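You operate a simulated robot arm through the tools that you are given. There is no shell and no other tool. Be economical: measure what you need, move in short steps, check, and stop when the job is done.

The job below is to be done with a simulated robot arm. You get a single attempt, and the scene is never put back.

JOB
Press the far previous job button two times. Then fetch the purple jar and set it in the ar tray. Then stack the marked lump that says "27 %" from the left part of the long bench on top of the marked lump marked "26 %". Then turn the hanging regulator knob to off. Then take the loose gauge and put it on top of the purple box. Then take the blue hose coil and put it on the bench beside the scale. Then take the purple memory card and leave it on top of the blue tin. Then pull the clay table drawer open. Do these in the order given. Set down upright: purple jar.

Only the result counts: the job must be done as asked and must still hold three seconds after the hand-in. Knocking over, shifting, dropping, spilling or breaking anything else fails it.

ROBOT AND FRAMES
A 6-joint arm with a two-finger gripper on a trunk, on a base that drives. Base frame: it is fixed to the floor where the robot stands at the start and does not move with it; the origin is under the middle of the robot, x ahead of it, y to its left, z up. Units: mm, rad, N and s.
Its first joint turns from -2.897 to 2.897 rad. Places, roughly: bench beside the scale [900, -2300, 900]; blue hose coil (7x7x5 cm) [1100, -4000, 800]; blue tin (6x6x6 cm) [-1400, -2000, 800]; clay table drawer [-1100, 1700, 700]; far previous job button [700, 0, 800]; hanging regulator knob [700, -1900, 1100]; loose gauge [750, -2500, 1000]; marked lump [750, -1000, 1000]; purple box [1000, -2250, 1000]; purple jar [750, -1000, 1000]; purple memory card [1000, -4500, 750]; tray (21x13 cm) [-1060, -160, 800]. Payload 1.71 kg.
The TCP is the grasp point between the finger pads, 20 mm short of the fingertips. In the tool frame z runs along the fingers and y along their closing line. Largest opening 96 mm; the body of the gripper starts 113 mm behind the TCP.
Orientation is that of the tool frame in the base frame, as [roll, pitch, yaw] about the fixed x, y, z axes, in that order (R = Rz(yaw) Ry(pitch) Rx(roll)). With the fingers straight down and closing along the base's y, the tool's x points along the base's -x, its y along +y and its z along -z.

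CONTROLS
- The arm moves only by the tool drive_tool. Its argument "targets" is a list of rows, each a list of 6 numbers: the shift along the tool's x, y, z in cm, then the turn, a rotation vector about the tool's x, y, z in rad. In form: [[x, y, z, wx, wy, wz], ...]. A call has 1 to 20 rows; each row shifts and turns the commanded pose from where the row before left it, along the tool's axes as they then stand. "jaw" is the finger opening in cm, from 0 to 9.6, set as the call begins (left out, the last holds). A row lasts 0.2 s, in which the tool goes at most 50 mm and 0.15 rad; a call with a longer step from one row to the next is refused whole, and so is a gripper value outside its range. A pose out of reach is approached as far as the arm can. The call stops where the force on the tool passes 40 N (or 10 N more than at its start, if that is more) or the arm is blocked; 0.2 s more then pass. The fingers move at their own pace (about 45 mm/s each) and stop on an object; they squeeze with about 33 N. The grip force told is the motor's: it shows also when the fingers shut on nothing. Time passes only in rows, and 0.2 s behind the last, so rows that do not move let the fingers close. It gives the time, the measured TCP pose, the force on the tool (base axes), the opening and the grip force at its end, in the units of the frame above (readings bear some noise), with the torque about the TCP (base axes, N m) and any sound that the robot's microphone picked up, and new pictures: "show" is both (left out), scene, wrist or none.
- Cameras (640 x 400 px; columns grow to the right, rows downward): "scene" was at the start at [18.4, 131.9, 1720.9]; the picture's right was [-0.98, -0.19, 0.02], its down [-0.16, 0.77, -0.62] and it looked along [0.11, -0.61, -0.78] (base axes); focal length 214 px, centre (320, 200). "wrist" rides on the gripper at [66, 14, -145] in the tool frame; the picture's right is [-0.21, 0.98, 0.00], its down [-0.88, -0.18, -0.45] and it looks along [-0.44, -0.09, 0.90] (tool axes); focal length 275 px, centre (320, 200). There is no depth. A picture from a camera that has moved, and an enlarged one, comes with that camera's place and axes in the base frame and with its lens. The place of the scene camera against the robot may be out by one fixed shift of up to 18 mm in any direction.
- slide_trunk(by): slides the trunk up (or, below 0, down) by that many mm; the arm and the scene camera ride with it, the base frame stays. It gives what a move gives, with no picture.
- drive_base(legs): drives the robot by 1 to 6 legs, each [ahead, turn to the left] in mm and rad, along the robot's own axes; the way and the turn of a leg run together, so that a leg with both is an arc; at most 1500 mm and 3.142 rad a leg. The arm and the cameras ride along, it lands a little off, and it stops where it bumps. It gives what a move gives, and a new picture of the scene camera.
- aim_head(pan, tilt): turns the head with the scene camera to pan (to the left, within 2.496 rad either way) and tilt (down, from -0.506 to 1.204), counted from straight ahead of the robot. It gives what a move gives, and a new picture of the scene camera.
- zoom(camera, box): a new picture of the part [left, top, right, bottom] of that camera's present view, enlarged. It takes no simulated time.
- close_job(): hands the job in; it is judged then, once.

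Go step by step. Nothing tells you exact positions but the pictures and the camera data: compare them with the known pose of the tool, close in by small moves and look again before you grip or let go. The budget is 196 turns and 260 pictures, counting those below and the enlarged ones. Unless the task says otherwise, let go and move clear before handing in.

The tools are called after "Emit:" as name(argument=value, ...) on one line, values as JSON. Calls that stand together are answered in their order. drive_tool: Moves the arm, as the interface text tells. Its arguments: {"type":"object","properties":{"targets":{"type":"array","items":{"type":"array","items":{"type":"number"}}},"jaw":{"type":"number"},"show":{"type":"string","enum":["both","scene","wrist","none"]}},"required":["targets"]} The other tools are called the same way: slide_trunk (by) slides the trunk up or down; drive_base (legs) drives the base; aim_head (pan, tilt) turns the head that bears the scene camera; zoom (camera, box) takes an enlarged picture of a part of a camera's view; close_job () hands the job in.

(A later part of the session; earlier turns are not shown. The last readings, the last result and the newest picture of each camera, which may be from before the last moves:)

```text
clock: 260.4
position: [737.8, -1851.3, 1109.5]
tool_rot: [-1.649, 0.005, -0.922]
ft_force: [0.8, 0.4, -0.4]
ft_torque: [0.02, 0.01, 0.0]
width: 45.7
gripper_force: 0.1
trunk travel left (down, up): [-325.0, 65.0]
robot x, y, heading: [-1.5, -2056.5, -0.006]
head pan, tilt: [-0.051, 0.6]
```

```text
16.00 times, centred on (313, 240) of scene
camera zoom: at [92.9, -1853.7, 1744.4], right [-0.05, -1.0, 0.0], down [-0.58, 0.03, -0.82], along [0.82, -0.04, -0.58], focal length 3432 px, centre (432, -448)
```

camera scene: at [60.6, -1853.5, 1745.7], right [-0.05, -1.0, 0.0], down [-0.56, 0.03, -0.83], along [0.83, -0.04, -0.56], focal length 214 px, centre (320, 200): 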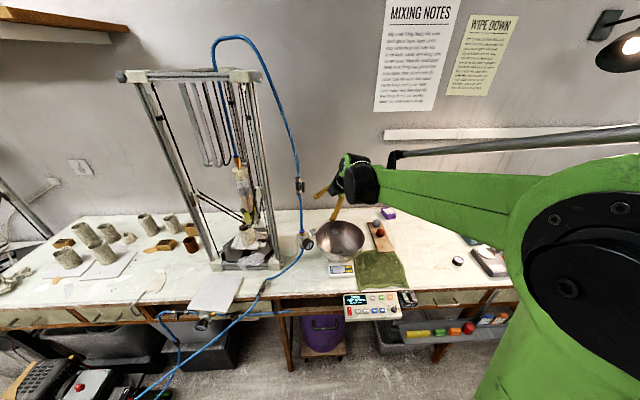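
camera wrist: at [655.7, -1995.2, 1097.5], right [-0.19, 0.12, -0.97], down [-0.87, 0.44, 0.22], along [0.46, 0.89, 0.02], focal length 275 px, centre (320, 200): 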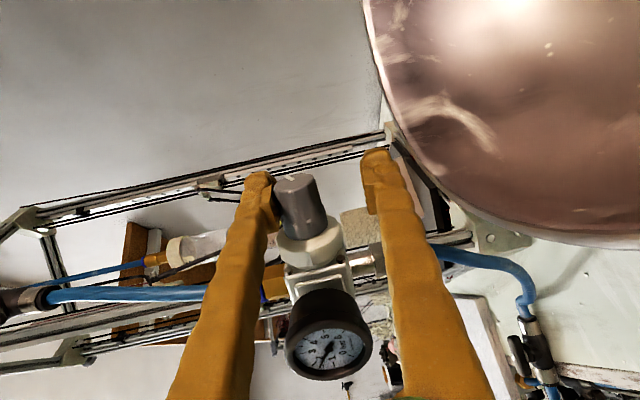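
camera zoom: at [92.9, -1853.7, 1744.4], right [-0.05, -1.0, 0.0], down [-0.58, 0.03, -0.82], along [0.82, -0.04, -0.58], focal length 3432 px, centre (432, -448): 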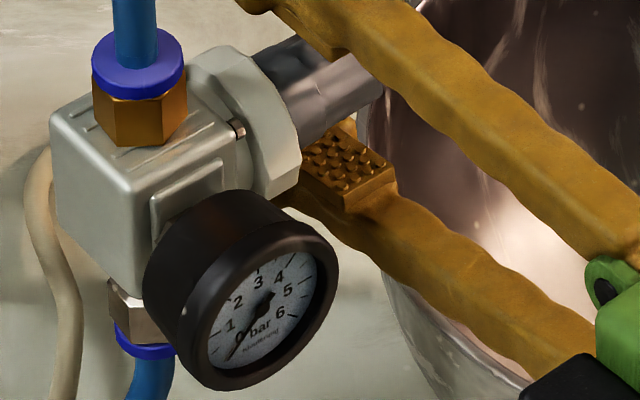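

The gauge reads 0: regulator off. I'll draw the hand straight back, bring it upright and square, and turn to the loose gauge.

Emit:
drive_tool(targets=[[0, 0, -4.5, 0, 0, 0], [0, 0, -4.5, 0, 0, 0], [0, 0, -4.5, 0, 0, 0], [0, 0, 0, -0.149, 0, 0], [0, 0, 0, -0.149, 0, 0], [0, 0, 0, -0.149, 0, 0], [0, 0, 0, -0.149, 0, 0], [0, 0, 0, -0.149, 0, 0], [0, 0, 0, -0.149, 0, 0], [0, 0, 0, -0.149, 0, 0], [0, 0, 0, -0.149, 0, 0], [0, 0, 0, -0.149, 0, 0], [0, 0, 0, -0.149, 0, 0], [0, 0, -4, 0, 0, 0], [0, 0, -3, 0, 0, 0]], jaw=9, show="none")

Emit:
drive_tool(targets=[[0, 0, 0, 0, 0, 0.148], [0, 0, 0, 0, 0, 0.148], [0, 0, 0, 0, 0, 0.148], [0, 0, 0, 0, 0, 0.148], [0, 0, 0, 0, 0, 0.148], [0, 0, 0, 0, 0, 0.148], [0, 0, 0, 0, 0, 0.148], [0, 0, 0, 0, 0, 0.148], [0, 0, 0, 0, 0, 0.148], [0, 0, 0, 0, 0, 0.148], [0, 0, 0, 0, 0, 0.148], [0, 0, 0, 0, 0, 0.148], [0, 0, 0, 0, 0, 0.148], [0, 0, 0, 0, 0, 0.148], [0, 0, 0, 0, 0, 0.148]], show="none")

Emit:
drive_base(legs=[[-100, 0], [0, -1.571], [330, 0], [0, 1.571]])

```text
clock: 263.6
position: [639.0, -1924.0, 1211.3]
tool_rot: [-3.13, 0.001, -0.92]
ft_force: [-0.8, 0.1, -0.3]
ft_torque: [0.02, -0.06, 0.04]
width: 90.2
gripper_force: 0.0
out of reach, approached as far as the arm can: row 1, 2, 3
trunk travel left (down, up): [-325.0, 65.0]
robot x, y, heading: [1.2, -2053.1, 0.003]
head pan, tilt: [-0.051, 0.6]
```

```text
clock: 266.8
position: [639.7, -1925.4, 1211.8]
tool_rot: [3.135, 0.006, 3.139]
ft_force: [0.3, -0.4, -0.3]
ft_torque: [0.0, 0.01, -0.01]
width: 90.1
gripper_force: 0.2
trunk travel left (down, up): [-325.0, 65.0]
robot x, y, heading: [-2.2, -2054.5, 0.002]
head pan, tilt: [-0.051, 0.6]
```

```text
clock: 282.3
position: [537.4, -2247.0, 1211.0]
tool_rot: [3.134, 0.006, -3.119]
ft_force: [0.2, 0.3, 0.5]
ft_torque: [0.0, -0.02, 0.03]
width: 89.8
gripper_force: 0.1
trunk travel left (down, up): [-325.0, 65.0]
robot x, y, heading: [-99.6, -2398.2, 0.018]
head pan, tilt: [-0.051, 0.6]
camera scene: at [-10.4, -2192.4, 1744.4], right [-0.03, -1.0, 0.0], down [-0.58, 0.02, -0.82], along [0.82, -0.03, -0.58], focal length 214 px, centre (320, 200)
```

scene: 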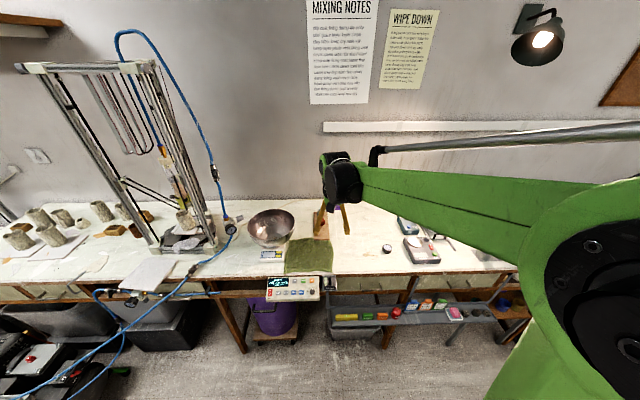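

The loose gauge is the small black disc near [729, -2560]. Moving the hand over it.

Emit:
drive_tool(targets=[[-1.9, -3.8, 0, 0, 0, 0], [-1.9, -3.8, 0, 0, 0, 0], [-1.9, -3.8, 1, 0, 0, 0], [-1.9, -3.8, 1, 0, 0, 0], [-1.9, -3.8, 1.5, 0, 0, 0], [-1.9, -3.8, 1.5, 0, 0, 0], [-1.9, -3.8, 2, 0, 0, 0], [-1.9, -3.8, 2, 0, 0, 0], [0, 0, 0, 0, 0, 0]], show="wrist")

```text
clock: 284.3
position: [680.4, -2546.8, 1131.5]
tool_rot: [3.134, 0.023, -3.121]
ft_force: [-0.5, -0.3, -1.2]
ft_torque: [0.06, 0.02, 0.0]
width: 89.9
gripper_force: 0.1
trunk travel left (down, up): [-325.0, 65.0]
robot x, y, heading: [-100.1, -2396.6, 0.023]
head pan, tilt: [-0.051, 0.6]
camera wrist: at [610.9, -2536.4, 1276.7], right [0.19, 0.98, 0.01], down [0.87, -0.17, 0.46], along [0.46, -0.08, -0.89], focal length 275 px, centre (320, 200)
```

wrist: 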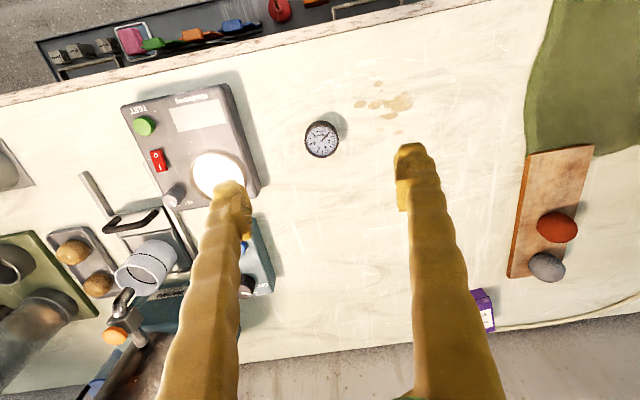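

The gauge lies face up near [703, -2549]. Centring and lowering to z 965 for a check.

Emit:
drive_tool(targets=[[-2.3, -0.2, 2, 0, 0.023, 0], [0, 0, 4.8, 0, 0, 0], [0, 0, 4.8, 0, 0, 0], [0, 0, 4.8, 0, 0, 0], [0, 0, 0, 0, 0, 0], [0, 0, 0, 0, 0, 0]], show="wrist")

```text
clock: 285.7
position: [702.0, -2550.3, 969.0]
tool_rot: [3.132, 0.001, -3.122]
ft_force: [-0.8, -0.2, 0.1]
ft_torque: [0.03, -0.04, -0.01]
width: 90.1
gripper_force: 0.1
trunk travel left (down, up): [-325.0, 65.0]
robot x, y, heading: [-97.5, -2395.0, 0.024]
head pan, tilt: [-0.051, 0.6]
camera wrist: at [634.9, -2538.4, 1113.9], right [0.19, 0.98, 0.01], down [0.88, -0.17, 0.44], along [0.44, -0.08, -0.9], focal length 275 px, centre (320, 200)
```

wrist: 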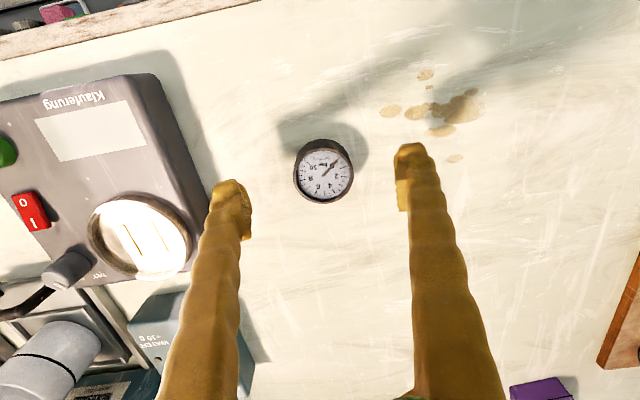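

The device on the left is close to the finger, so I'll narrow the jaw to 58 mm before lowering round the gauge, then close and lift.

Emit:
drive_tool(targets=[[-0.4, 0.1, 0, 0, 0, 0], [0, 0, 0, 0, 0, 0], [0, 0, 2, 0, 0, 0], [0, 0, 1.3, 0, 0, 0], [0, 0, 0.6, 0, 0, 0], [0, 0, 0, 0, 0, 0]], jaw=5.8, show="none")

Emit:
drive_tool(targets=[[0, 0, 0, 0, 0, 0], [0, 0, 0, 0, 0, 0], [0, 0, 0, 0, 0, 0], [0, 0, 0, 0, 0, 0]], jaw=2.5, show="none")

Emit:
drive_tool(targets=[[0, 0, -1, 0, 0, 0], [0, 0, -3, 0, 0, 0], [0, 0, -4.5, 0, 0, 0], [0, 0, -4.5, 0, 0, 0], [0, 0, -3, 0, 0, 0], [0, 0, 0, 0, 0, 0]], show="wrist")

```text
clock: 287.1
position: [707.2, -2546.4, 928.0]
tool_rot: [3.135, -0.001, -3.122]
ft_force: [0.0, 0.1, 0.2]
ft_torque: [-0.04, -0.01, 0.01]
width: 58.1
gripper_force: 0.0
trunk travel left (down, up): [-325.0, 65.0]
robot x, y, heading: [-101.9, -2397.8, 0.02]
head pan, tilt: [-0.051, 0.6]
```

```text
clock: 288.1
position: [707.3, -2546.3, 929.7]
tool_rot: [3.136, -0.002, -3.12]
ft_force: [-0.5, -0.8, 0.3]
ft_torque: [-0.02, 0.02, 0.01]
width: 43.0
gripper_force: 33.3
trunk travel left (down, up): [-325.0, 65.0]
robot x, y, heading: [-96.4, -2398.4, 0.02]
head pan, tilt: [-0.051, 0.6]
```

```text
clock: 289.5
position: [708.9, -2546.3, 1091.9]
tool_rot: [3.135, 0.0, -3.119]
ft_force: [-0.7, -0.2, -0.9]
ft_torque: [0.04, -0.02, 0.02]
width: 43.2
gripper_force: 32.0
trunk travel left (down, up): [-325.0, 65.0]
robot x, y, heading: [-102.2, -2396.5, 0.022]
head pan, tilt: [-0.051, 0.6]
camera wrist: at [640.9, -2535.3, 1236.7], right [0.19, 0.98, 0.01], down [0.88, -0.17, 0.44], along [0.44, -0.08, -0.9], focal length 275 px, centre (320, 200)
```

wrist: 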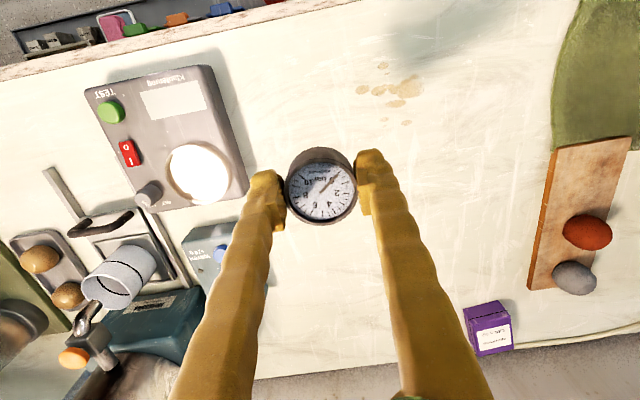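

Gauge held. The purple box is near [1066, -2345], beyond reach from here; I'll shift the hand left, raise it and drive 220 mm ahead.

Emit:
drive_tool(targets=[[0, 4, -1.5, 0, 0, 0], [0, 4, -1.5, 0, 0, 0], [0, 4, -1, 0, 0, 0], [0, 4, 0, 0, 0, 0]], show="none")

Emit:
drive_base(legs=[[220, 0]])

Emit:
drive_tool(targets=[[0, 0.5, 0, 0, 0, 0], [0, 0, 0, 0, 0, 0]], show="wrist")

```text
clock: 290.5
position: [704.3, -2385.7, 1129.4]
tool_rot: [3.135, -0.003, -3.12]
ft_force: [-1.1, 0.9, 0.0]
ft_torque: [0.04, -0.05, 0.01]
width: 43.0
gripper_force: 32.8
trunk travel left (down, up): [-325.0, 65.0]
robot x, y, heading: [-100.6, -2396.4, 0.019]
head pan, tilt: [-0.051, 0.6]
```

```text
clock: 292.6
position: [924.1, -2379.8, 1129.2]
tool_rot: [3.135, -0.004, -3.117]
ft_force: [0.2, -0.4, -0.8]
ft_torque: [0.02, 0.01, 0.01]
width: 42.5
gripper_force: 33.0
trunk travel left (down, up): [-325.0, 65.0]
robot x, y, heading: [125.9, -2392.8, 0.027]
head pan, tilt: [-0.051, 0.6]
camera scene: at [207.7, -2187.5, 1744.4], right [-0.03, -1.0, 0.0], down [-0.58, 0.01, -0.82], along [0.82, -0.02, -0.58], focal length 214 px, centre (320, 200)
```

scene: 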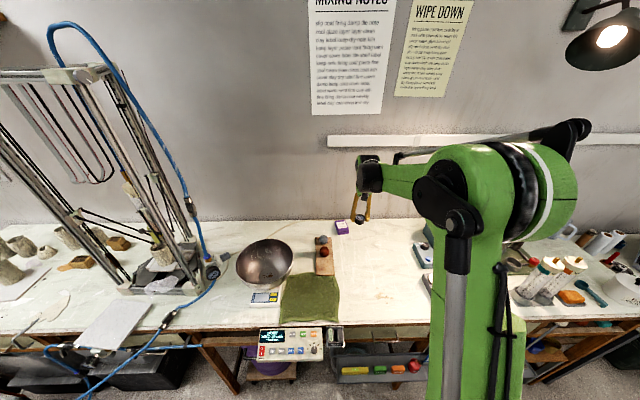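

```text
clock: 293.2
position: [903.2, -2373.4, 1141.6]
tool_rot: [3.132, 0.015, -3.118]
ft_force: [-0.8, -0.4, -0.2]
ft_torque: [0.02, -0.15, 0.01]
width: 42.8
gripper_force: 33.1
trunk travel left (down, up): [-325.0, 65.0]
robot x, y, heading: [119.5, -2390.4, 0.025]
head pan, tilt: [-0.051, 0.6]
camera wrist: at [834.5, -2362.9, 1286.0], right [0.18, 0.98, 0.01], down [0.87, -0.17, 0.46], along [0.45, -0.07, -0.89], focal length 275 px, centre (320, 200)
```

wrist: 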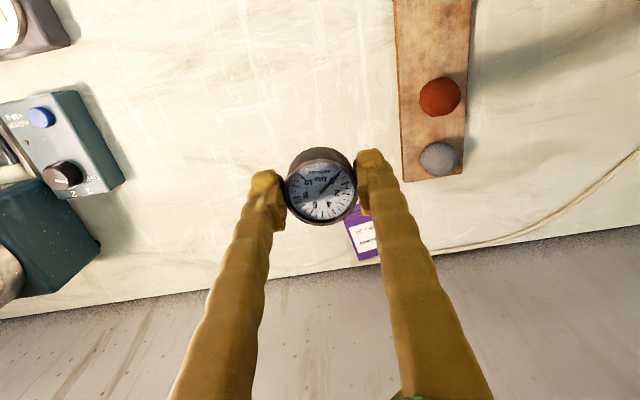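

The box's centre is about [1070, -2336]. Moving over it and lowering to z 1030, then a look.

Emit:
drive_tool(targets=[[0, 0, 0, 0, 0.015, 0], [-4.1, 0.9, 0, 0, 0, 0], [-4.1, 0.9, 1, 0, 0, 0], [-4.1, 0.9, 2, 0, 0, 0], [-4.1, 0.9, 2, 0, 0, 0], [0, 0, 3, 0, 0, 0], [0, 0, 3, 0, 0, 0], [0, 0, 0, 0, 0, 0], [0, 0, 0, 0, 0, 0]], show="wrist")

Emit:
zoom(camera="scene", box=[310, 190, 374, 238])

```text
clock: 295.2
position: [1068.2, -2335.3, 1028.8]
tool_rot: [3.136, -0.003, -3.117]
ft_force: [-0.3, 0.2, -1.2]
ft_torque: [0.01, -0.05, -0.04]
width: 42.9
gripper_force: 33.1
trunk travel left (down, up): [-325.0, 65.0]
robot x, y, heading: [119.9, -2389.7, 0.026]
head pan, tilt: [-0.051, 0.6]
camera wrist: at [1001.3, -2322.8, 1174.5], right [0.18, 0.98, 0.01], down [0.88, -0.17, 0.44], along [0.44, -0.07, -0.9], focal length 275 px, centre (320, 200)
```

wrist: 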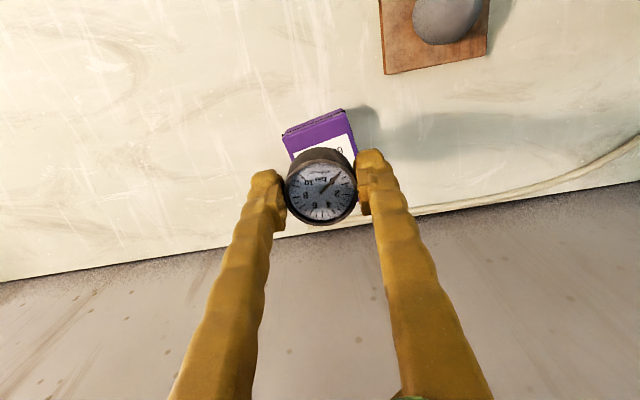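

```text
8.33 times, centred on (342, 214) of scene
camera zoom: at [207.5, -2187.4, 1744.4], right [-0.03, -1.0, 0.0], down [-0.58, 0.01, -0.82], along [0.82, -0.02, -0.58], focal length 1787 px, centre (137, 83)
```

zoom: 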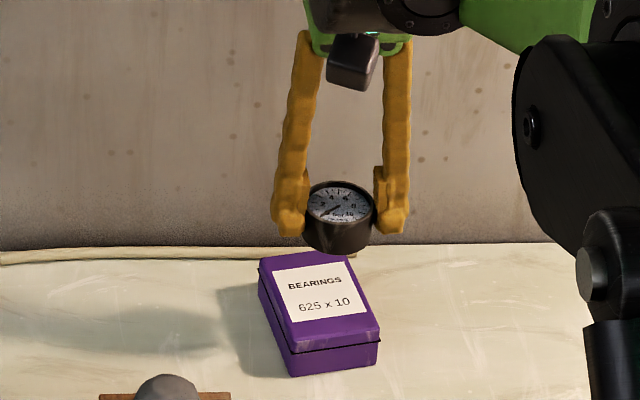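

The box (BEARINGS) is centred a little further, about [1088, -2324], top near z 936. Shifting and lowering to just above it.

Emit:
drive_tool(targets=[[-1.7, 1.0, 1.5, 0, 0, 0], [0, 0, 2, 0, 0, 0], [0, 0, 1.5, 0, 0, 0], [0, 0, 0, 0, 0, 0], [0, 0, 0, 0, 0, 0]], show="none")

Emit:
zoom(camera="scene", box=[310, 190, 374, 238])

```text
clock: 296.4
position: [1085.6, -2322.3, 978.7]
tool_rot: [3.134, -0.002, -3.117]
ft_force: [-0.7, -0.5, 0.3]
ft_torque: [0.02, 0.01, 0.01]
width: 42.8
gripper_force: 32.7
trunk travel left (down, up): [-325.0, 65.0]
robot x, y, heading: [120.1, -2388.3, 0.024]
head pan, tilt: [-0.051, 0.6]
```

```text
8.33 times, centred on (342, 214) of scene
camera zoom: at [207.8, -2187.4, 1744.4], right [-0.03, -1.0, 0.0], down [-0.58, 0.01, -0.82], along [0.82, -0.02, -0.58], focal length 1787 px, centre (137, 83)
```

zoom: 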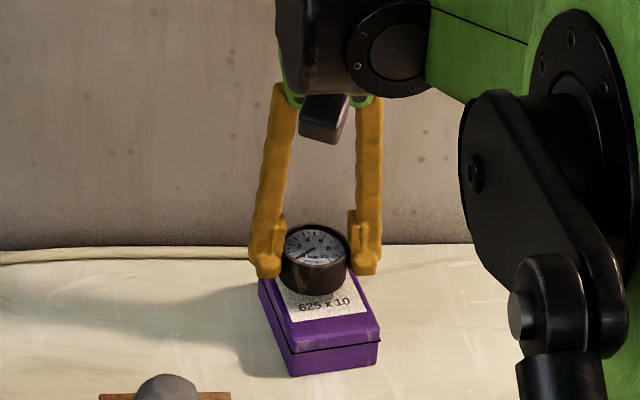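

Well over the middle. Lowering to contact.

Emit:
drive_tool(targets=[[0, 0, 1.0, 0, 0, 0], [0, 0, 0.2, 0, 0, 0], [0, 0, 0.2, 0, 0, 0], [0, 0, 0, 0, 0, 0]], show="none")

Emit:
drive_tool(targets=[[0, 0, 0.15, 0, 0, 0], [0, 0, 0.15, 0, 0, 0], [0, 0, 0, 0, 0, 0]], show="none")

Emit:
drive_tool(targets=[[0, 0, 0.15, 0, 0, 0], [0, 0, 0.15, 0, 0, 0], [0, 0, 0, 0, 0, 0]], show="none")

```text
clock: 297.4
position: [1085.2, -2322.1, 966.3]
tool_rot: [3.134, -0.002, -3.117]
ft_force: [-0.7, 0.0, -0.9]
ft_torque: [0.01, 0.04, -0.02]
width: 42.7
gripper_force: 32.8
trunk travel left (down, up): [-325.0, 65.0]
robot x, y, heading: [121.1, -2390.4, 0.03]
head pan, tilt: [-0.051, 0.6]
```

```text
clock: 298.2
position: [1086.1, -2322.9, 963.5]
tool_rot: [3.136, -0.001, -3.116]
ft_force: [0.4, 0.4, 2.1]
ft_torque: [-0.03, -0.01, 0.03]
width: 42.6
gripper_force: 32.9
trunk travel left (down, up): [-325.0, 65.0]
robot x, y, heading: [118.7, -2390.7, 0.022]
head pan, tilt: [-0.051, 0.6]
```

```text
clock: 299.0
position: [1084.6, -2323.0, 962.0]
tool_rot: [3.135, -0.001, -3.117]
ft_force: [5.9, 3.4, 32.0]
ft_torque: [0.06, -0.24, 0.18]
width: 42.5
gripper_force: 32.7
trunk travel left (down, up): [-325.0, 65.0]
robot x, y, heading: [119.0, -2392.2, 0.026]
head pan, tilt: [-0.051, 0.6]
```

Contact. Easing up 1 mm, opening, rising, and checking.

Emit:
drive_tool(targets=[[0, 0, -0.1, 0, 0, 0], [0, 0, 0, 0, 0, 0]], show="none")

Emit:
drive_tool(targets=[[0, 0, 0, 0, 0, 0], [0, 0, 0, 0, 0, 0], [0, 0, -1.5, 0, 0, 0], [0, 0, -3, 0, 0, 0], [0, 0, -4.5, 0, 0, 0], [0, 0, -4.5, 0, 0, 0], [0, 0, -4, 0, 0, 0], [4.5, 0, 0, 0, 0, 0], [4.5, 0, 0, 0, 0, 0], [4.5, 0, 0, 0, 0, 0], [4.5, 0, 0, 0, 0, 0], [4.5, 0, 0, 0, 0, 0]], jaw=6.5, show="wrist")

```text
clock: 299.6
position: [1084.2, -2322.2, 962.8]
tool_rot: [3.134, 0.0, -3.119]
ft_force: [3.4, 3.0, 22.2]
ft_torque: [0.08, -0.06, 0.04]
width: 42.6
gripper_force: 32.7
trunk travel left (down, up): [-325.0, 65.0]
robot x, y, heading: [119.5, -2392.4, 0.027]
head pan, tilt: [-0.051, 0.6]
```

```text
clock: 302.2
position: [862.4, -2328.7, 1137.1]
tool_rot: [3.133, -0.003, -3.116]
ft_force: [-0.2, -0.1, -0.4]
ft_torque: [0.0, 0.03, -0.01]
width: 65.1
gripper_force: 0.0
trunk travel left (down, up): [-325.0, 65.0]
robot x, y, heading: [120.8, -2393.2, 0.02]
head pan, tilt: [-0.051, 0.6]
camera wrist: at [795.2, -2317.8, 1282.0], right [0.18, 0.98, 0.01], down [0.88, -0.17, 0.44], along [0.44, -0.08, -0.9], focal length 275 px, centre (320, 200)
```

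wrist: 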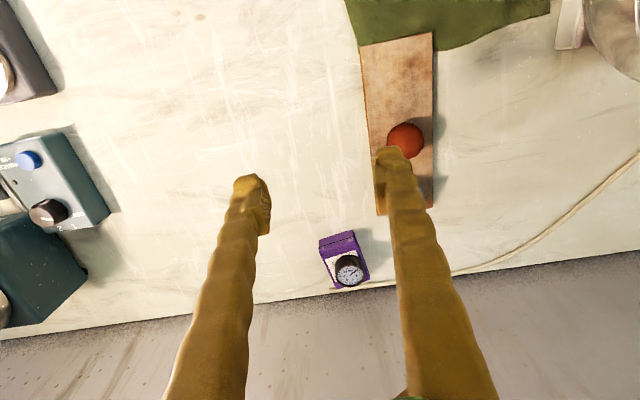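

The gauge rests on the purple box. Next, the blue hose coil near [1100, -4000]: I'll back off and drive down the room to look.

Emit:
drive_tool(targets=[[4.5, 0, 0, 0, 0, 0], [4.5, 0, 0, 0, 0, 0], [4.5, -1, 0, 0, 0, 0], [4.5, -1, 0, 0, 0, 0]], show="none")

Emit:
drive_base(legs=[[-170, 0], [0, -1.59], [900, 0]])

```text
clock: 303.2
position: [679.1, -2352.7, 1137.8]
tool_rot: [3.134, -0.001, -3.118]
ft_force: [-0.4, 0.0, 0.3]
ft_torque: [0.01, -0.07, 0.04]
width: 64.9
gripper_force: 0.0
trunk travel left (down, up): [-325.0, 65.0]
robot x, y, heading: [122.2, -2390.2, 0.028]
head pan, tilt: [-0.051, 0.6]
```

```text
clock: 316.9
position: [-1.8, -3861.8, 1136.7]
tool_rot: [3.133, -0.002, 1.589]
ft_force: [-0.2, 0.5, 0.2]
ft_torque: [0.01, 0.0, 0.01]
width: 65.0
gripper_force: 0.0
trunk travel left (down, up): [-325.0, 65.0]
robot x, y, heading: [-35.5, -3301.9, -1.558]
head pan, tilt: [-0.051, 0.6]
camera scene: at [177.3, -3386.3, 1744.4], right [-1.0, 0.03, 0.0], down [0.02, 0.58, -0.82], along [-0.03, -0.82, -0.58], focal length 214 px, centre (320, 200)
```

scene: 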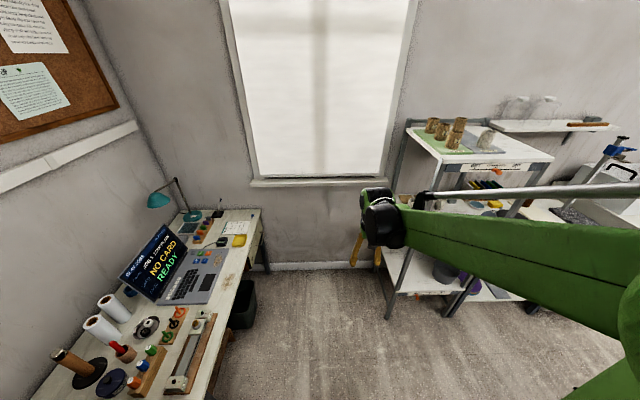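

A desk with a laptop stands on the left. I'll enlarge to find the coil and the card.

Emit:
zoom(camera="scene", box=[40, 270, 240, 400])

Emit:
zoom(camera="scene", box=[150, 180, 270, 260])

```text
3.08 times, centred on (140, 335) of scene
camera zoom: at [177.3, -3386.3, 1744.4], right [-1.0, 0.03, 0.0], down [0.02, 0.58, -0.82], along [-0.03, -0.82, -0.58], focal length 660 px, centre (874, -215)
```

zoom: 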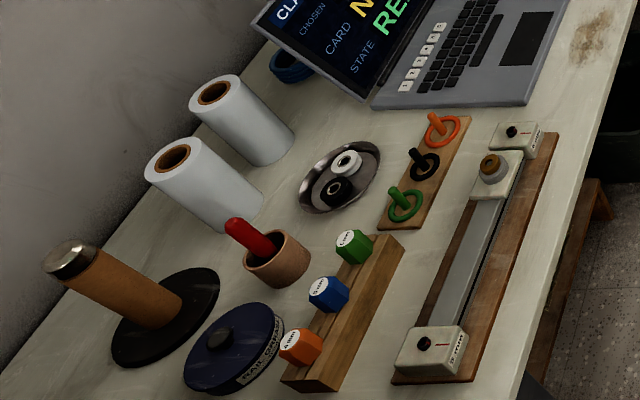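

```text
5.00 times, centred on (210, 220) of scene
camera zoom: at [177.3, -3386.3, 1744.4], right [-1.0, 0.03, 0.0], down [0.02, 0.58, -0.82], along [-0.03, -0.82, -0.58], focal length 1072 px, centre (870, 100)
```

zoom: 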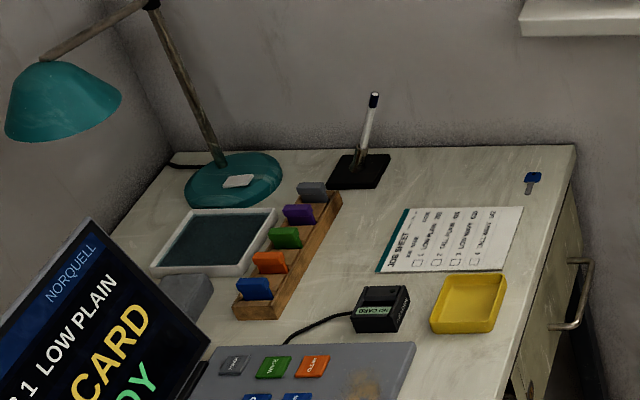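

The blue coil is at about [1063, -4001], behind the laptop; the purple card stands in a rack further on. Driving to face the desk at y -4000.

Emit:
drive_base(legs=[[698, 0], [0, 1.558], [190, 0]])

```text
clock: 326.7
position: [488.1, -4112.0, 1158.0]
tool_rot: [3.136, 0.041, 2.912]
ft_force: [-0.8, -0.4, 0.3]
ft_torque: [-0.03, -0.16, -0.02]
width: 65.1
gripper_force: 0.0
trunk travel left (down, up): [-325.0, 65.0]
robot x, y, heading: [-22.0, -4018.8, -0.231]
head pan, tilt: [-0.051, 0.6]
stopped in leg 2: the robot was blocked; the commanded pose is now the measured one
camera scene: at [115.4, -3843.1, 1744.5], right [-0.28, -0.96, 0.0], down [-0.55, 0.16, -0.82], along [0.78, -0.23, -0.58], focal length 214 px, centre (320, 200)
```

scene: 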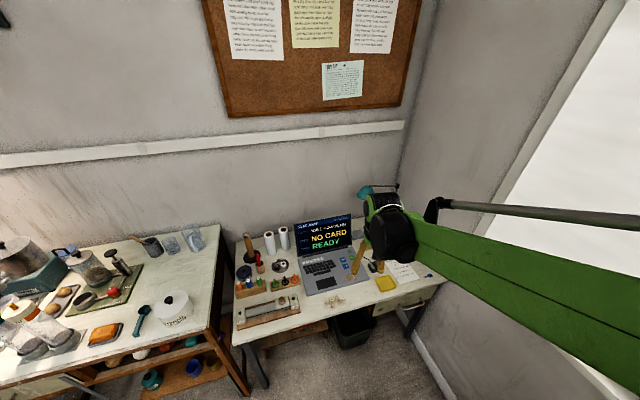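

The turn was blocked, probably by the shelf behind on my right. I'll move ahead away from it, then finish the turn.

Emit:
drive_base(legs=[[0, -0.04], [115, 0], [0, 0.271], [75, 0]])

```text
clock: 330.6
position: [675.1, -4026.5, 1162.9]
tool_rot: [3.137, 0.048, -3.141]
ft_force: [0.4, -0.9, -0.5]
ft_torque: [0.03, 0.12, 0.01]
width: 65.5
gripper_force: 0.0
trunk travel left (down, up): [-325.0, 65.0]
robot x, y, heading: [164.9, -4050.4, -0.007]
head pan, tilt: [-0.051, 0.6]
camera scene: at [209.1, -3850.1, 1746.4], right [-0.06, -1.0, 0.0], down [-0.55, 0.03, -0.83], along [0.83, -0.05, -0.55], focal length 214 px, centre (320, 200)
```

scene: 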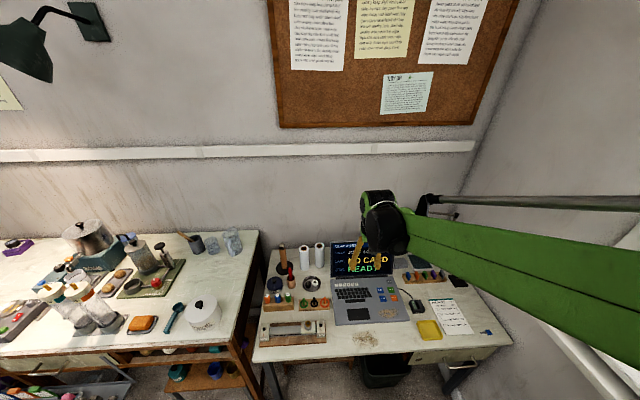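

The coil is behind the laptop screen. I'll look from above with the wrist camera.

Emit:
drive_tool(targets=[[0, 0, 0, 0, 0.048, 0], [-4.5, 0.4, 0, 0, 0, 0], [-4.5, 0.4, 0, 0, 0, 0], [-4.5, 0.4, 0, 0, 0, 0], [-4.5, 0.4, 0, 0, 0, 0], [-4.5, 0.4, 0, 0, 0, 0], [-4.5, 0.4, 0, 0, 0, 0], [-4.5, 0.4, 0, 0, 0, 0], [0, 0, 0, 0, 0, 0]], jaw=9.6, show="wrist")

```text
clock: 332.6
position: [1008.3, -4000.4, 1150.9]
tool_rot: [3.134, -0.017, 3.14]
ft_force: [0.2, -0.1, 0.1]
ft_torque: [0.03, -0.1, 0.0]
width: 96.0
gripper_force: 0.1
trunk travel left (down, up): [-325.0, 65.0]
robot x, y, heading: [171.7, -4055.7, -0.01]
head pan, tilt: [-0.051, 0.6]
camera wrist: at [944.5, -3987.6, 1296.5], right [0.21, 0.98, 0.0], down [0.88, -0.19, 0.43], along [0.42, -0.09, -0.9], focal length 275 px, centre (320, 200)
```

wrist: 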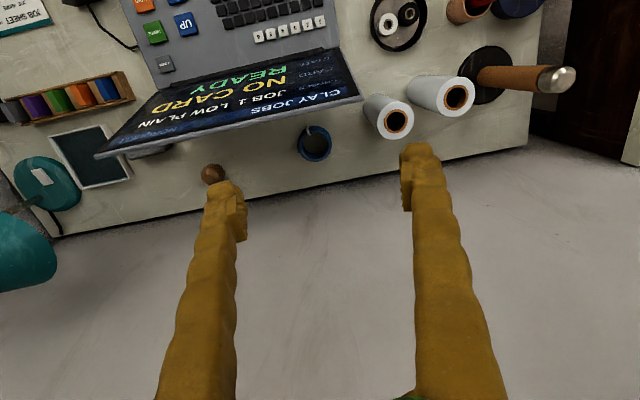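

The coil lies clear behind the screen at about [1066, -4025]. I'll turn the hand a quarter (closing along x, camera to the side) above it.

Emit:
drive_tool(targets=[[-2.9, -1.25, 0, 0, -0.017, 0], [-2.9, -1.25, 0, 0, 0, 0], [0, 0, 0, 0, 0, -0.143], [0, 0, 0, 0, 0, -0.143], [0, 0, 0, 0, 0, -0.143], [0, 0, 0, 0, 0, -0.143], [0, 0, 0, 0, 0, -0.143], [0, 0, 0, 0, 0, -0.143], [0, 0, 0, 0, 0, -0.143], [0, 0, 0, 0, 0, -0.143], [0, 0, 0, 0, 0, -0.143], [0, 0, 0, 0, 0, -0.143], [0, 0, 0, 0, 0, -0.143], [0, 0, 3, 0, 0, 0], [0, 0, 4, 0, 0, 0], [0, 0, 0, 0, 0, 0]], show="wrist")

```text
clock: 336.0
position: [1066.9, -4020.6, 1076.6]
tool_rot: [3.141, 0.007, -1.57]
ft_force: [-0.4, -0.8, -0.3]
ft_torque: [0.0, 0.01, -0.01]
width: 95.9
gripper_force: 0.1
trunk travel left (down, up): [-325.0, 65.0]
robot x, y, heading: [171.3, -4049.7, -0.004]
head pan, tilt: [-0.051, 0.6]
camera wrist: at [1052.5, -4087.9, 1221.8], right [-0.98, 0.21, 0.0], down [0.18, 0.87, 0.45], along [0.09, 0.44, -0.89], focal length 275 px, centre (320, 200)
```

wrist: 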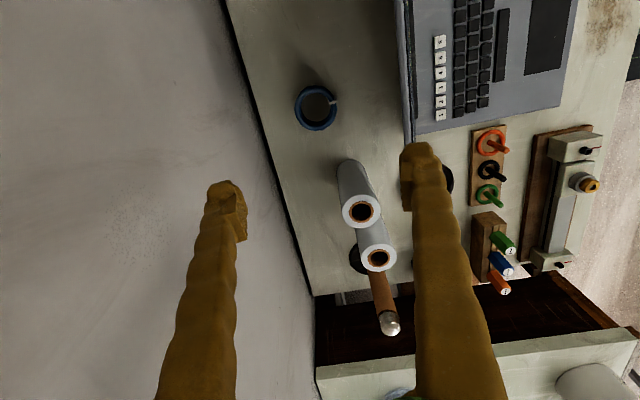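

The coil is at about [1072, -4025], top near z 785; the screen's top edge is near x 984, z 970. To keep the forearm steep over the screen I'll raise the trunk fully and come 60 mm closer, holding the hand back meanwhile.

Emit:
drive_tool(targets=[[0, 3.5, 0, 0, 0, 0], [0, 3.5, 0, 0, 0, 0], [0, 0, 0, 0, 0, 0]], show="none")

Emit:
slide_trunk(by=65)

Emit:
drive_base(legs=[[60, 0]])

```text
clock: 336.8
position: [996.1, -4022.1, 1076.9]
tool_rot: [-3.14, 0.007, -1.571]
ft_force: [0.3, 0.6, 0.4]
ft_torque: [0.03, -0.01, -0.02]
width: 96.0
gripper_force: 0.1
trunk travel left (down, up): [-325.0, 65.0]
robot x, y, heading: [168.8, -4048.2, -0.005]
head pan, tilt: [-0.051, 0.6]
```

```text
clock: 337.8
position: [995.3, -4024.0, 1141.0]
tool_rot: [-3.141, 0.008, -1.571]
ft_force: [-0.1, 0.6, 0.4]
ft_torque: [-0.02, -0.01, 0.02]
width: 96.0
gripper_force: 0.1
trunk travel left (down, up): [-390.0, 0.0]
robot x, y, heading: [170.0, -4054.4, -0.012]
head pan, tilt: [-0.051, 0.6]
```

```text
clock: 338.9
position: [1057.6, -4024.1, 1142.1]
tool_rot: [-3.141, 0.008, -1.571]
ft_force: [1.1, -0.6, -0.1]
ft_torque: [0.01, 0.03, 0.01]
width: 96.0
gripper_force: 0.1
trunk travel left (down, up): [-390.0, 0.0]
robot x, y, heading: [232.7, -4053.5, -0.01]
head pan, tilt: [-0.051, 0.6]
camera scene: at [326.5, -3851.5, 1809.3], right [-0.06, -1.0, 0.0], down [-0.58, 0.03, -0.82], along [0.81, -0.05, -0.58], focal length 214 px, centre (320, 200)
```

scene: 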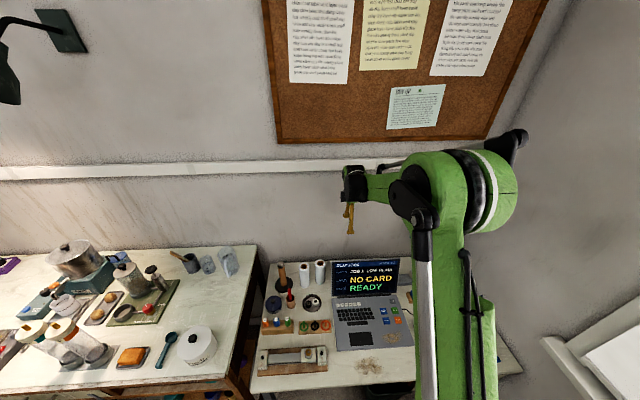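

The forearm slopes well upward. Shifting over the coil and descending to z 930, with a look.

Emit:
drive_tool(targets=[[0, -1.4, 3, 0, 0, 0], [0, 0, 4.5, 0, 0, 0], [0, 0, 4.5, 0, 0, 0], [0, 0, 4.5, 0, 0, 0], [0, 0, 4.5, 0, 0, 0], [0, 0, 0, 0, 0, 0], [0, 0, 0, 0, 0, 0]])

```text
clock: 340.5
position: [1056.1, -4023.8, 945.3]
tool_rot: [-3.127, 0.006, -1.571]
ft_force: [-0.5, 0.2, 0.7]
ft_torque: [0.01, -0.06, 0.01]
width: 95.9
gripper_force: 0.3
trunk travel left (down, up): [-390.0, 0.0]
robot x, y, heading: [228.3, -4052.4, -0.019]
head pan, tilt: [-0.051, 0.6]
camera scene: at [324.6, -3851.6, 1809.4], right [-0.06, -1.0, 0.0], down [-0.58, 0.03, -0.82], along [0.81, -0.05, -0.58], focal length 214 px, centre (320, 200)
camera wrist: at [1039.0, -4091.2, 1089.5], right [-0.98, 0.21, -0.01], down [0.18, 0.87, 0.45], along [0.11, 0.44, -0.89], focal length 275 px, centre (320, 200)
```

scene: 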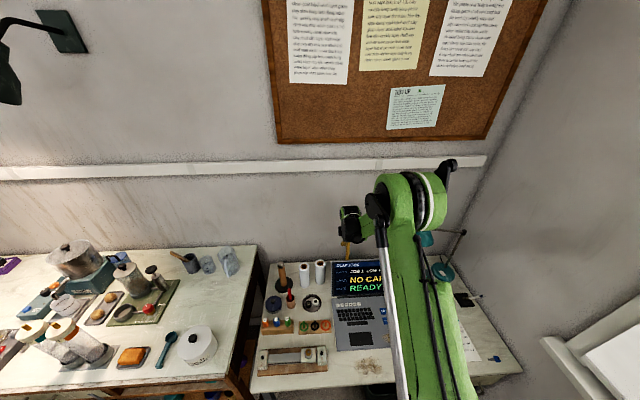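
wrist: 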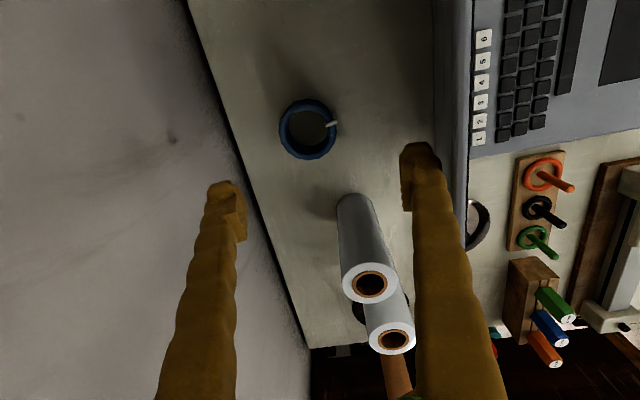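

Coil at [1072, -4023]. Shifting 16 mm and descending between wall and screen to z 785.

Emit:
drive_tool(targets=[[0, -1.6, 0, -0.014, 0, 0], [0, 0, 3, 0, 0, 0], [0, 0, 3, 0, 0, 0], [0, 0, 3, 0, 0, 0], [0, 0, 2.5, 0, 0, 0], [0, 0, 2.5, 0, 0, 0], [0, 0, 2, 0, 0, 0], [0, 0, 0, 0, 0, 0], [0, 0, 0, 0, 0, 0]], show="wrist")

```text
clock: 342.5
position: [1073.6, -4022.3, 784.2]
tool_rot: [-3.139, 0.008, -1.571]
ft_force: [0.0, -0.3, -0.2]
ft_torque: [-0.01, 0.0, 0.0]
width: 96.1
gripper_force: 0.0
trunk travel left (down, up): [-390.0, 0.0]
robot x, y, heading: [230.8, -4051.2, -0.013]
head pan, tilt: [-0.051, 0.6]
camera wrist: at [1059.3, -4089.3, 927.9], right [-0.98, 0.21, 0.0], down [0.18, 0.87, 0.45], along [0.09, 0.44, -0.89], focal length 275 px, centre (320, 200)
```

wrist: 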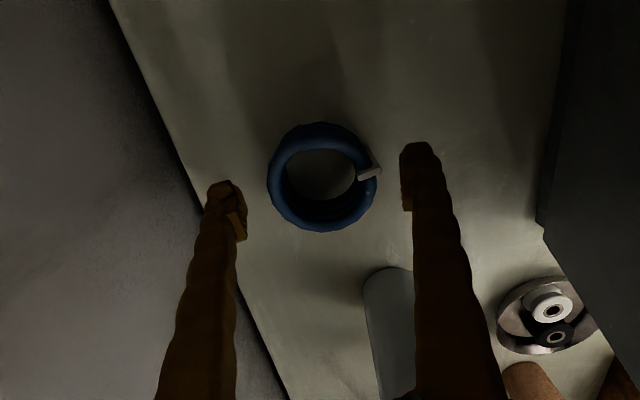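

Centred on the coil. Lowering 12 mm more and closing.

Emit:
drive_tool(targets=[[0.2, 0, 0.6, 0, 0, 0], [0, 0, 0.6, 0, 0, 0], [0, 0, 0, 0, 0, 0]], show="none")

Emit:
drive_tool(targets=[[0, 0, 0, 0, 0, 0], [0, 0, 0, 0, 0, 0], [0, 0, 0, 0, 0, 0], [0, 0, 0, 0, 0, 0]], jaw=4.5, show="none")

Emit:
drive_tool(targets=[[0, 0, -1, 0, 0, 0], [0, 0, -2, 0, 0, 0], [0, 0, -2, 0, 0, 0], [0, 0, 0, 0, 0, 0]], show="wrist")

```text
clock: 343.3
position: [1074.0, -4024.2, 772.5]
tool_rot: [-3.141, 0.006, -1.572]
ft_force: [-0.5, 0.0, 0.2]
ft_torque: [0.0, 0.01, 0.01]
width: 96.1
gripper_force: 0.0
trunk travel left (down, up): [-390.0, 0.0]
robot x, y, heading: [226.2, -4051.2, -0.008]
head pan, tilt: [-0.051, 0.6]
```

```text
clock: 344.3
position: [1072.9, -4024.7, 771.5]
tool_rot: [-3.141, 0.007, -1.573]
ft_force: [0.1, 0.1, 1.5]
ft_torque: [0.05, -0.07, -0.03]
width: 69.1
gripper_force: 33.5
trunk travel left (down, up): [-390.0, 0.0]
robot x, y, heading: [229.4, -4052.3, -0.015]
head pan, tilt: [-0.051, 0.6]
```

```text
clock: 345.3
position: [1072.6, -4023.1, 822.8]
tool_rot: [-3.14, 0.006, -1.571]
ft_force: [1.0, 0.1, -0.9]
ft_torque: [0.04, -0.01, -0.01]
width: 69.1
gripper_force: 33.2
trunk travel left (down, up): [-390.0, 0.0]
robot x, y, heading: [229.7, -4054.6, -0.014]
head pan, tilt: [-0.051, 0.6]
camera wrist: at [1058.1, -4091.0, 967.9], right [-0.98, 0.21, 0.0], down [0.18, 0.87, 0.45], along [0.09, 0.44, -0.89], focal length 275 px, centre (320, 200)
```

wrist: 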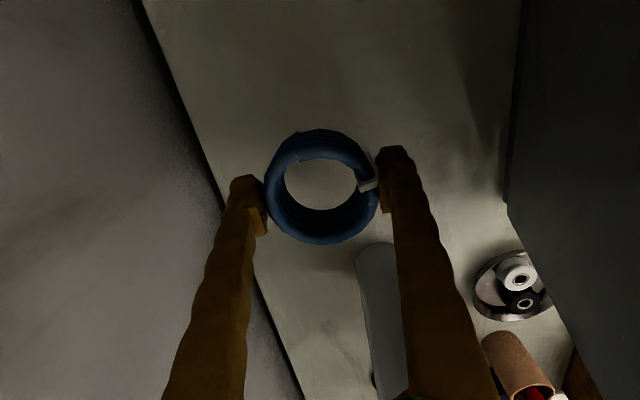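

Coil held. Lifting it straight out, drawing back, and driving to the place by the scale.

Emit:
drive_tool(targets=[[0, 0, -4, 0, 0, 0], [0, 0, -4.8, 0, 0, 0], [0, 0, -4.8, 0, 0, 0], [0, 0, -4.8, 0, 0, 0], [0, 0, -4.8, 0, 0, 0], [0, 0, -4.8, 0, 0, 0], [0, 0, -4.8, 0, 0, 0], [0, 4.5, 0, 0, 0, 0], [0, 4.5, 0, 0, 0, 0], [0, 4.5, 0, 0, 0, 0], [0, 4.5, 0, 0, 0, 0], [0, 4.5, 0, 0, 0, 0], [0, 4.5, 0, 0, 0, 0], [0, 0, 0, 0, 0, 0]], show="none")

Emit:
drive_base(legs=[[-170, 0], [0, 1.583], [1000, 0], [700, 0], [0, -1.571]])

```text
clock: 348.3
position: [803.8, -4023.3, 1151.9]
tool_rot: [-3.141, 0.006, -1.571]
ft_force: [-0.6, -0.4, 0.0]
ft_torque: [-0.04, -0.07, 0.03]
width: 68.8
gripper_force: 32.9
trunk travel left (down, up): [-390.0, 0.0]
robot x, y, heading: [231.5, -4055.0, -0.013]
head pan, tilt: [-0.051, 0.6]
```

```text
clock: 373.3
position: [649.7, -2307.4, 1150.5]
tool_rot: [-3.141, 0.007, -1.577]
ft_force: [0.1, -0.6, 0.4]
ft_torque: [0.0, -0.02, -0.01]
width: 67.4
gripper_force: 33.4
trunk travel left (down, up): [-390.0, 0.0]
robot x, y, heading: [77.5, -2330.0, -0.02]
head pan, tilt: [-0.051, 0.6]
camera scene: at [174.4, -2128.9, 1809.4], right [-0.07, -1.0, 0.0], down [-0.58, 0.04, -0.82], along [0.81, -0.06, -0.58], focal length 214 px, centre (320, 200)
```

scene: 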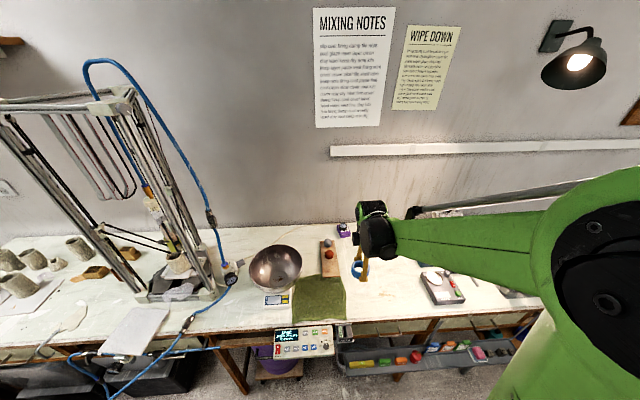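

Back at the bench. I'll carry the coil to the free spot right of the board, about [895, -2316], and lower it.

Emit:
drive_tool(targets=[[0.15, -4.2, 0, 0, 0, 0], [0.15, -4.2, 0, 0, 0, 0], [0.15, -4.2, 0, 0, 0, 0], [0.15, -4.2, 0, 0, 0, 0], [0.15, -4.2, 0, 0, 0, 0], [0.15, -4.2, 0, 0, 0, 0], [0, 0, 4, 0, 0, 0], [0, 0, 4, 0, 0, 0], [0, 0, 4, 0, 0, 0], [0, 0, 4, 0, 0, 0], [0, 0, 0, 0, 0, 0], [0, 0, 0, 0, 0, 0]], show="wrist")

```text
clock: 375.9
position: [889.1, -2317.8, 1002.9]
tool_rot: [-3.126, 0.006, -1.577]
ft_force: [-0.6, 0.0, -0.3]
ft_torque: [0.03, -0.04, 0.0]
width: 67.5
gripper_force: 33.2
trunk travel left (down, up): [-390.0, 0.0]
robot x, y, heading: [72.0, -2330.7, -0.016]
head pan, tilt: [-0.051, 0.6]
camera wrist: at [871.1, -2384.0, 1147.4], right [-0.98, 0.21, -0.01], down [0.18, 0.87, 0.45], along [0.11, 0.44, -0.89], focal length 275 px, centre (320, 200)
```

wrist: 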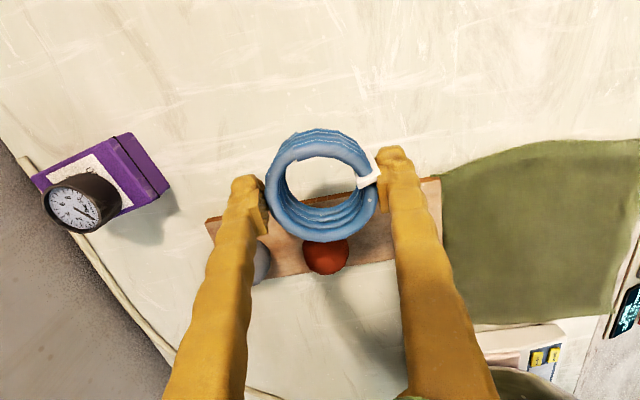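

Clear of the board; shifting 10 mm further away and lowering to contact.

Emit:
drive_tool(targets=[[1.0, 0, 1.5, -0.014, 0, 0], [0, 0, 2, 0, 0, 0], [0, 0, 1, 0, 0, 0], [0, 0, 0.5, 0, 0, 0], [0, 0, 0.3, 0, 0, 0], [0, 0, 0, 0, 0, 0]], show="none")

Emit:
drive_tool(targets=[[0, 0, 0.3, 0, 0, 0], [0, 0, 0.3, 0, 0, 0], [0, 0, 0.3, 0, 0, 0], [0, 0, 0, 0, 0, 0]], show="none")

```text
clock: 377.3
position: [888.8, -2327.4, 948.5]
tool_rot: [-3.14, 0.006, -1.577]
ft_force: [-1.3, 0.9, 0.2]
ft_torque: [0.02, 0.0, 0.0]
width: 67.2
gripper_force: 33.2
trunk travel left (down, up): [-390.0, 0.0]
robot x, y, heading: [76.0, -2326.6, -0.016]
head pan, tilt: [-0.051, 0.6]
```

```text
clock: 378.3
position: [888.9, -2326.7, 941.3]
tool_rot: [-3.14, 0.006, -1.578]
ft_force: [0.1, 0.2, -0.9]
ft_torque: [-0.02, 0.01, -0.01]
width: 67.6
gripper_force: 33.1
trunk travel left (down, up): [-390.0, 0.0]
robot x, y, heading: [77.8, -2328.6, -0.021]
head pan, tilt: [-0.051, 0.6]
```

Emit:
drive_tool(targets=[[0, 0, 0.3, 0, 0, 0], [0, 0, 0.3, 0, 0, 0], [0, 0, 0, 0, 0, 0]], show="none")

Emit:
drive_tool(targets=[[0, 0, 0.2, 0, 0, 0], [0, 0, 0.2, 0, 0, 0], [0, 0, 0, 0, 0, 0]], show="none")

```text
clock: 379.1
position: [888.5, -2327.4, 935.0]
tool_rot: [-3.139, 0.006, -1.579]
ft_force: [5.9, 1.6, 24.2]
ft_torque: [0.02, -0.96, 0.07]
width: 67.3
gripper_force: 33.2
trunk travel left (down, up): [-390.0, 0.0]
robot x, y, heading: [78.4, -2328.7, -0.017]
head pan, tilt: [-0.051, 0.6]
```

```text
clock: 379.6
position: [872.1, -2327.3, 946.5]
tool_rot: [-3.123, 0.007, -1.579]
ft_force: [-1.1, -0.3, -1.3]
ft_torque: [0.02, -0.13, 0.02]
width: 67.6
gripper_force: 33.6
trunk travel left (down, up): [-390.0, 0.0]
robot x, y, heading: [78.6, -2329.8, -0.017]
head pan, tilt: [-0.051, 0.6]
stopped in row 2: the force on the tool passed its limit at 44 N (the readings are from after the stop); the commanded pose is now the measured one
```

Contact was at z 935; the arm recoiled. Lowering again to 936 and opening.

Emit:
drive_tool(targets=[[0, -0.5, 0.5, -0.017, 0, 0], [0, 0, 0.4, 0, 0, 0], [0, 0, 0.2, 0, 0, 0], [0, 0, 0, 0, 0, 0]], show="none")

```text
clock: 380.6
position: [879.2, -2327.3, 935.8]
tool_rot: [3.141, 0.006, -1.577]
ft_force: [0.0, -1.2, 14.6]
ft_torque: [-0.07, -0.37, -0.02]
width: 67.5
gripper_force: 33.4
trunk travel left (down, up): [-390.0, 0.0]
robot x, y, heading: [73.5, -2329.5, -0.019]
head pan, tilt: [-0.051, 0.6]
```

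Emit:
drive_tool(targets=[[0, 0, 0, 0, 0, 0], [0, 0, 0, 0, 0, 0], [0, 0, 0, 0, 0, 0], [0, 0, -2, 0, 0, 0], [0, 0, -4, 0, 0, 0], [0, 0, -4.5, 0, 0, 0], [0, 0, -4.5, 0, 0, 0], [0, 0, -4.5, 0, 0, 0], [0, 4, 0, 0, 0, 0], [0, 4, 0, 0, 0, 0], [0, 4, 0, 0, 0, 0], [0, 4, 0, 0, 0, 0], [0, 4, 0, 0, 0, 0]], jaw=9.4, show="wrist")

```text
clock: 383.4
position: [680.3, -2326.0, 1128.3]
tool_rot: [-3.141, 0.006, -1.577]
ft_force: [-1.0, 0.3, -0.8]
ft_torque: [0.03, 0.01, -0.01]
width: 94.1
gripper_force: 0.1
trunk travel left (down, up): [-390.0, 0.0]
robot x, y, heading: [75.9, -2327.1, -0.019]
head pan, tilt: [-0.051, 0.6]
camera wrist: at [665.5, -2392.6, 1272.9], right [-0.98, 0.21, 0.0], down [0.19, 0.87, 0.45], along [0.1, 0.44, -0.89], focal length 275 px, centre (320, 200)
```

wrist: 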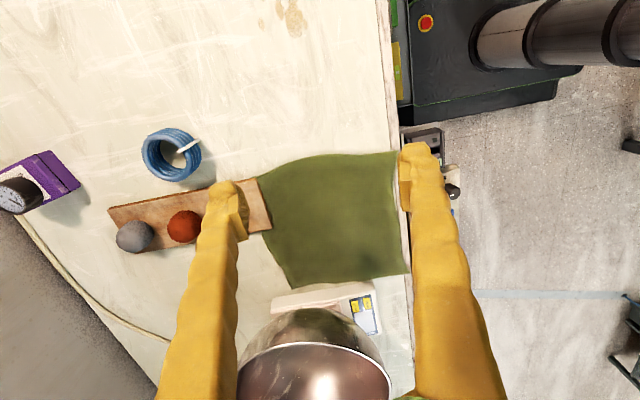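

The coil is set down. Next, the purple card in the rack near [905, -4510]. I'll draw the hand in and drive back to the desk.

Emit:
drive_tool(targets=[[0, 2.5, -3, 0, 0, 0], [0, 2.5, -3, 0, 0, 0], [0, 2.5, 0, 0, 0, 0], [0, 2.5, 0, 0, 0, 0], [0, 0, 0, 0, 0, 0]], show="none")

Emit:
drive_base(legs=[[0, -1.536], [900, 0], [800, 0], [0, 1.555]])

```text
clock: 384.6
position: [580.6, -2325.3, 1187.8]
tool_rot: [-3.141, 0.006, -1.577]
ft_force: [-0.2, 0.2, 0.0]
ft_torque: [-0.05, -0.03, -0.03]
width: 93.9
gripper_force: 0.0
trunk travel left (down, up): [-390.0, 0.0]
robot x, y, heading: [76.5, -2331.5, -0.018]
head pan, tilt: [-0.051, 0.6]
```

```text
clock: 408.0
position: [514.4, -4049.3, 1187.0]
tool_rot: [3.141, 0.005, -1.631]
ft_force: [-0.1, -0.2, -0.3]
ft_torque: [-0.01, 0.01, -0.02]
width: 94.1
gripper_force: 0.0
trunk travel left (down, up): [-390.0, 0.0]
robot x, y, heading: [14.3, -4029.6, -0.07]
head pan, tilt: [-0.051, 0.6]
camera scene: at [118.7, -3832.6, 1809.4], right [-0.12, -0.99, 0.0], down [-0.57, 0.07, -0.82], along [0.81, -0.1, -0.58], focal length 214 px, centre (320, 200)
```

scene: 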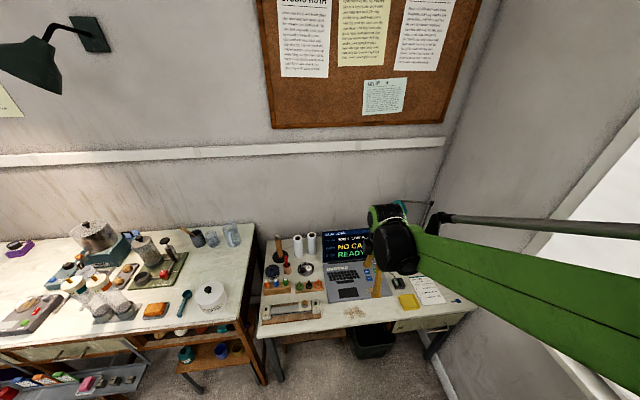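

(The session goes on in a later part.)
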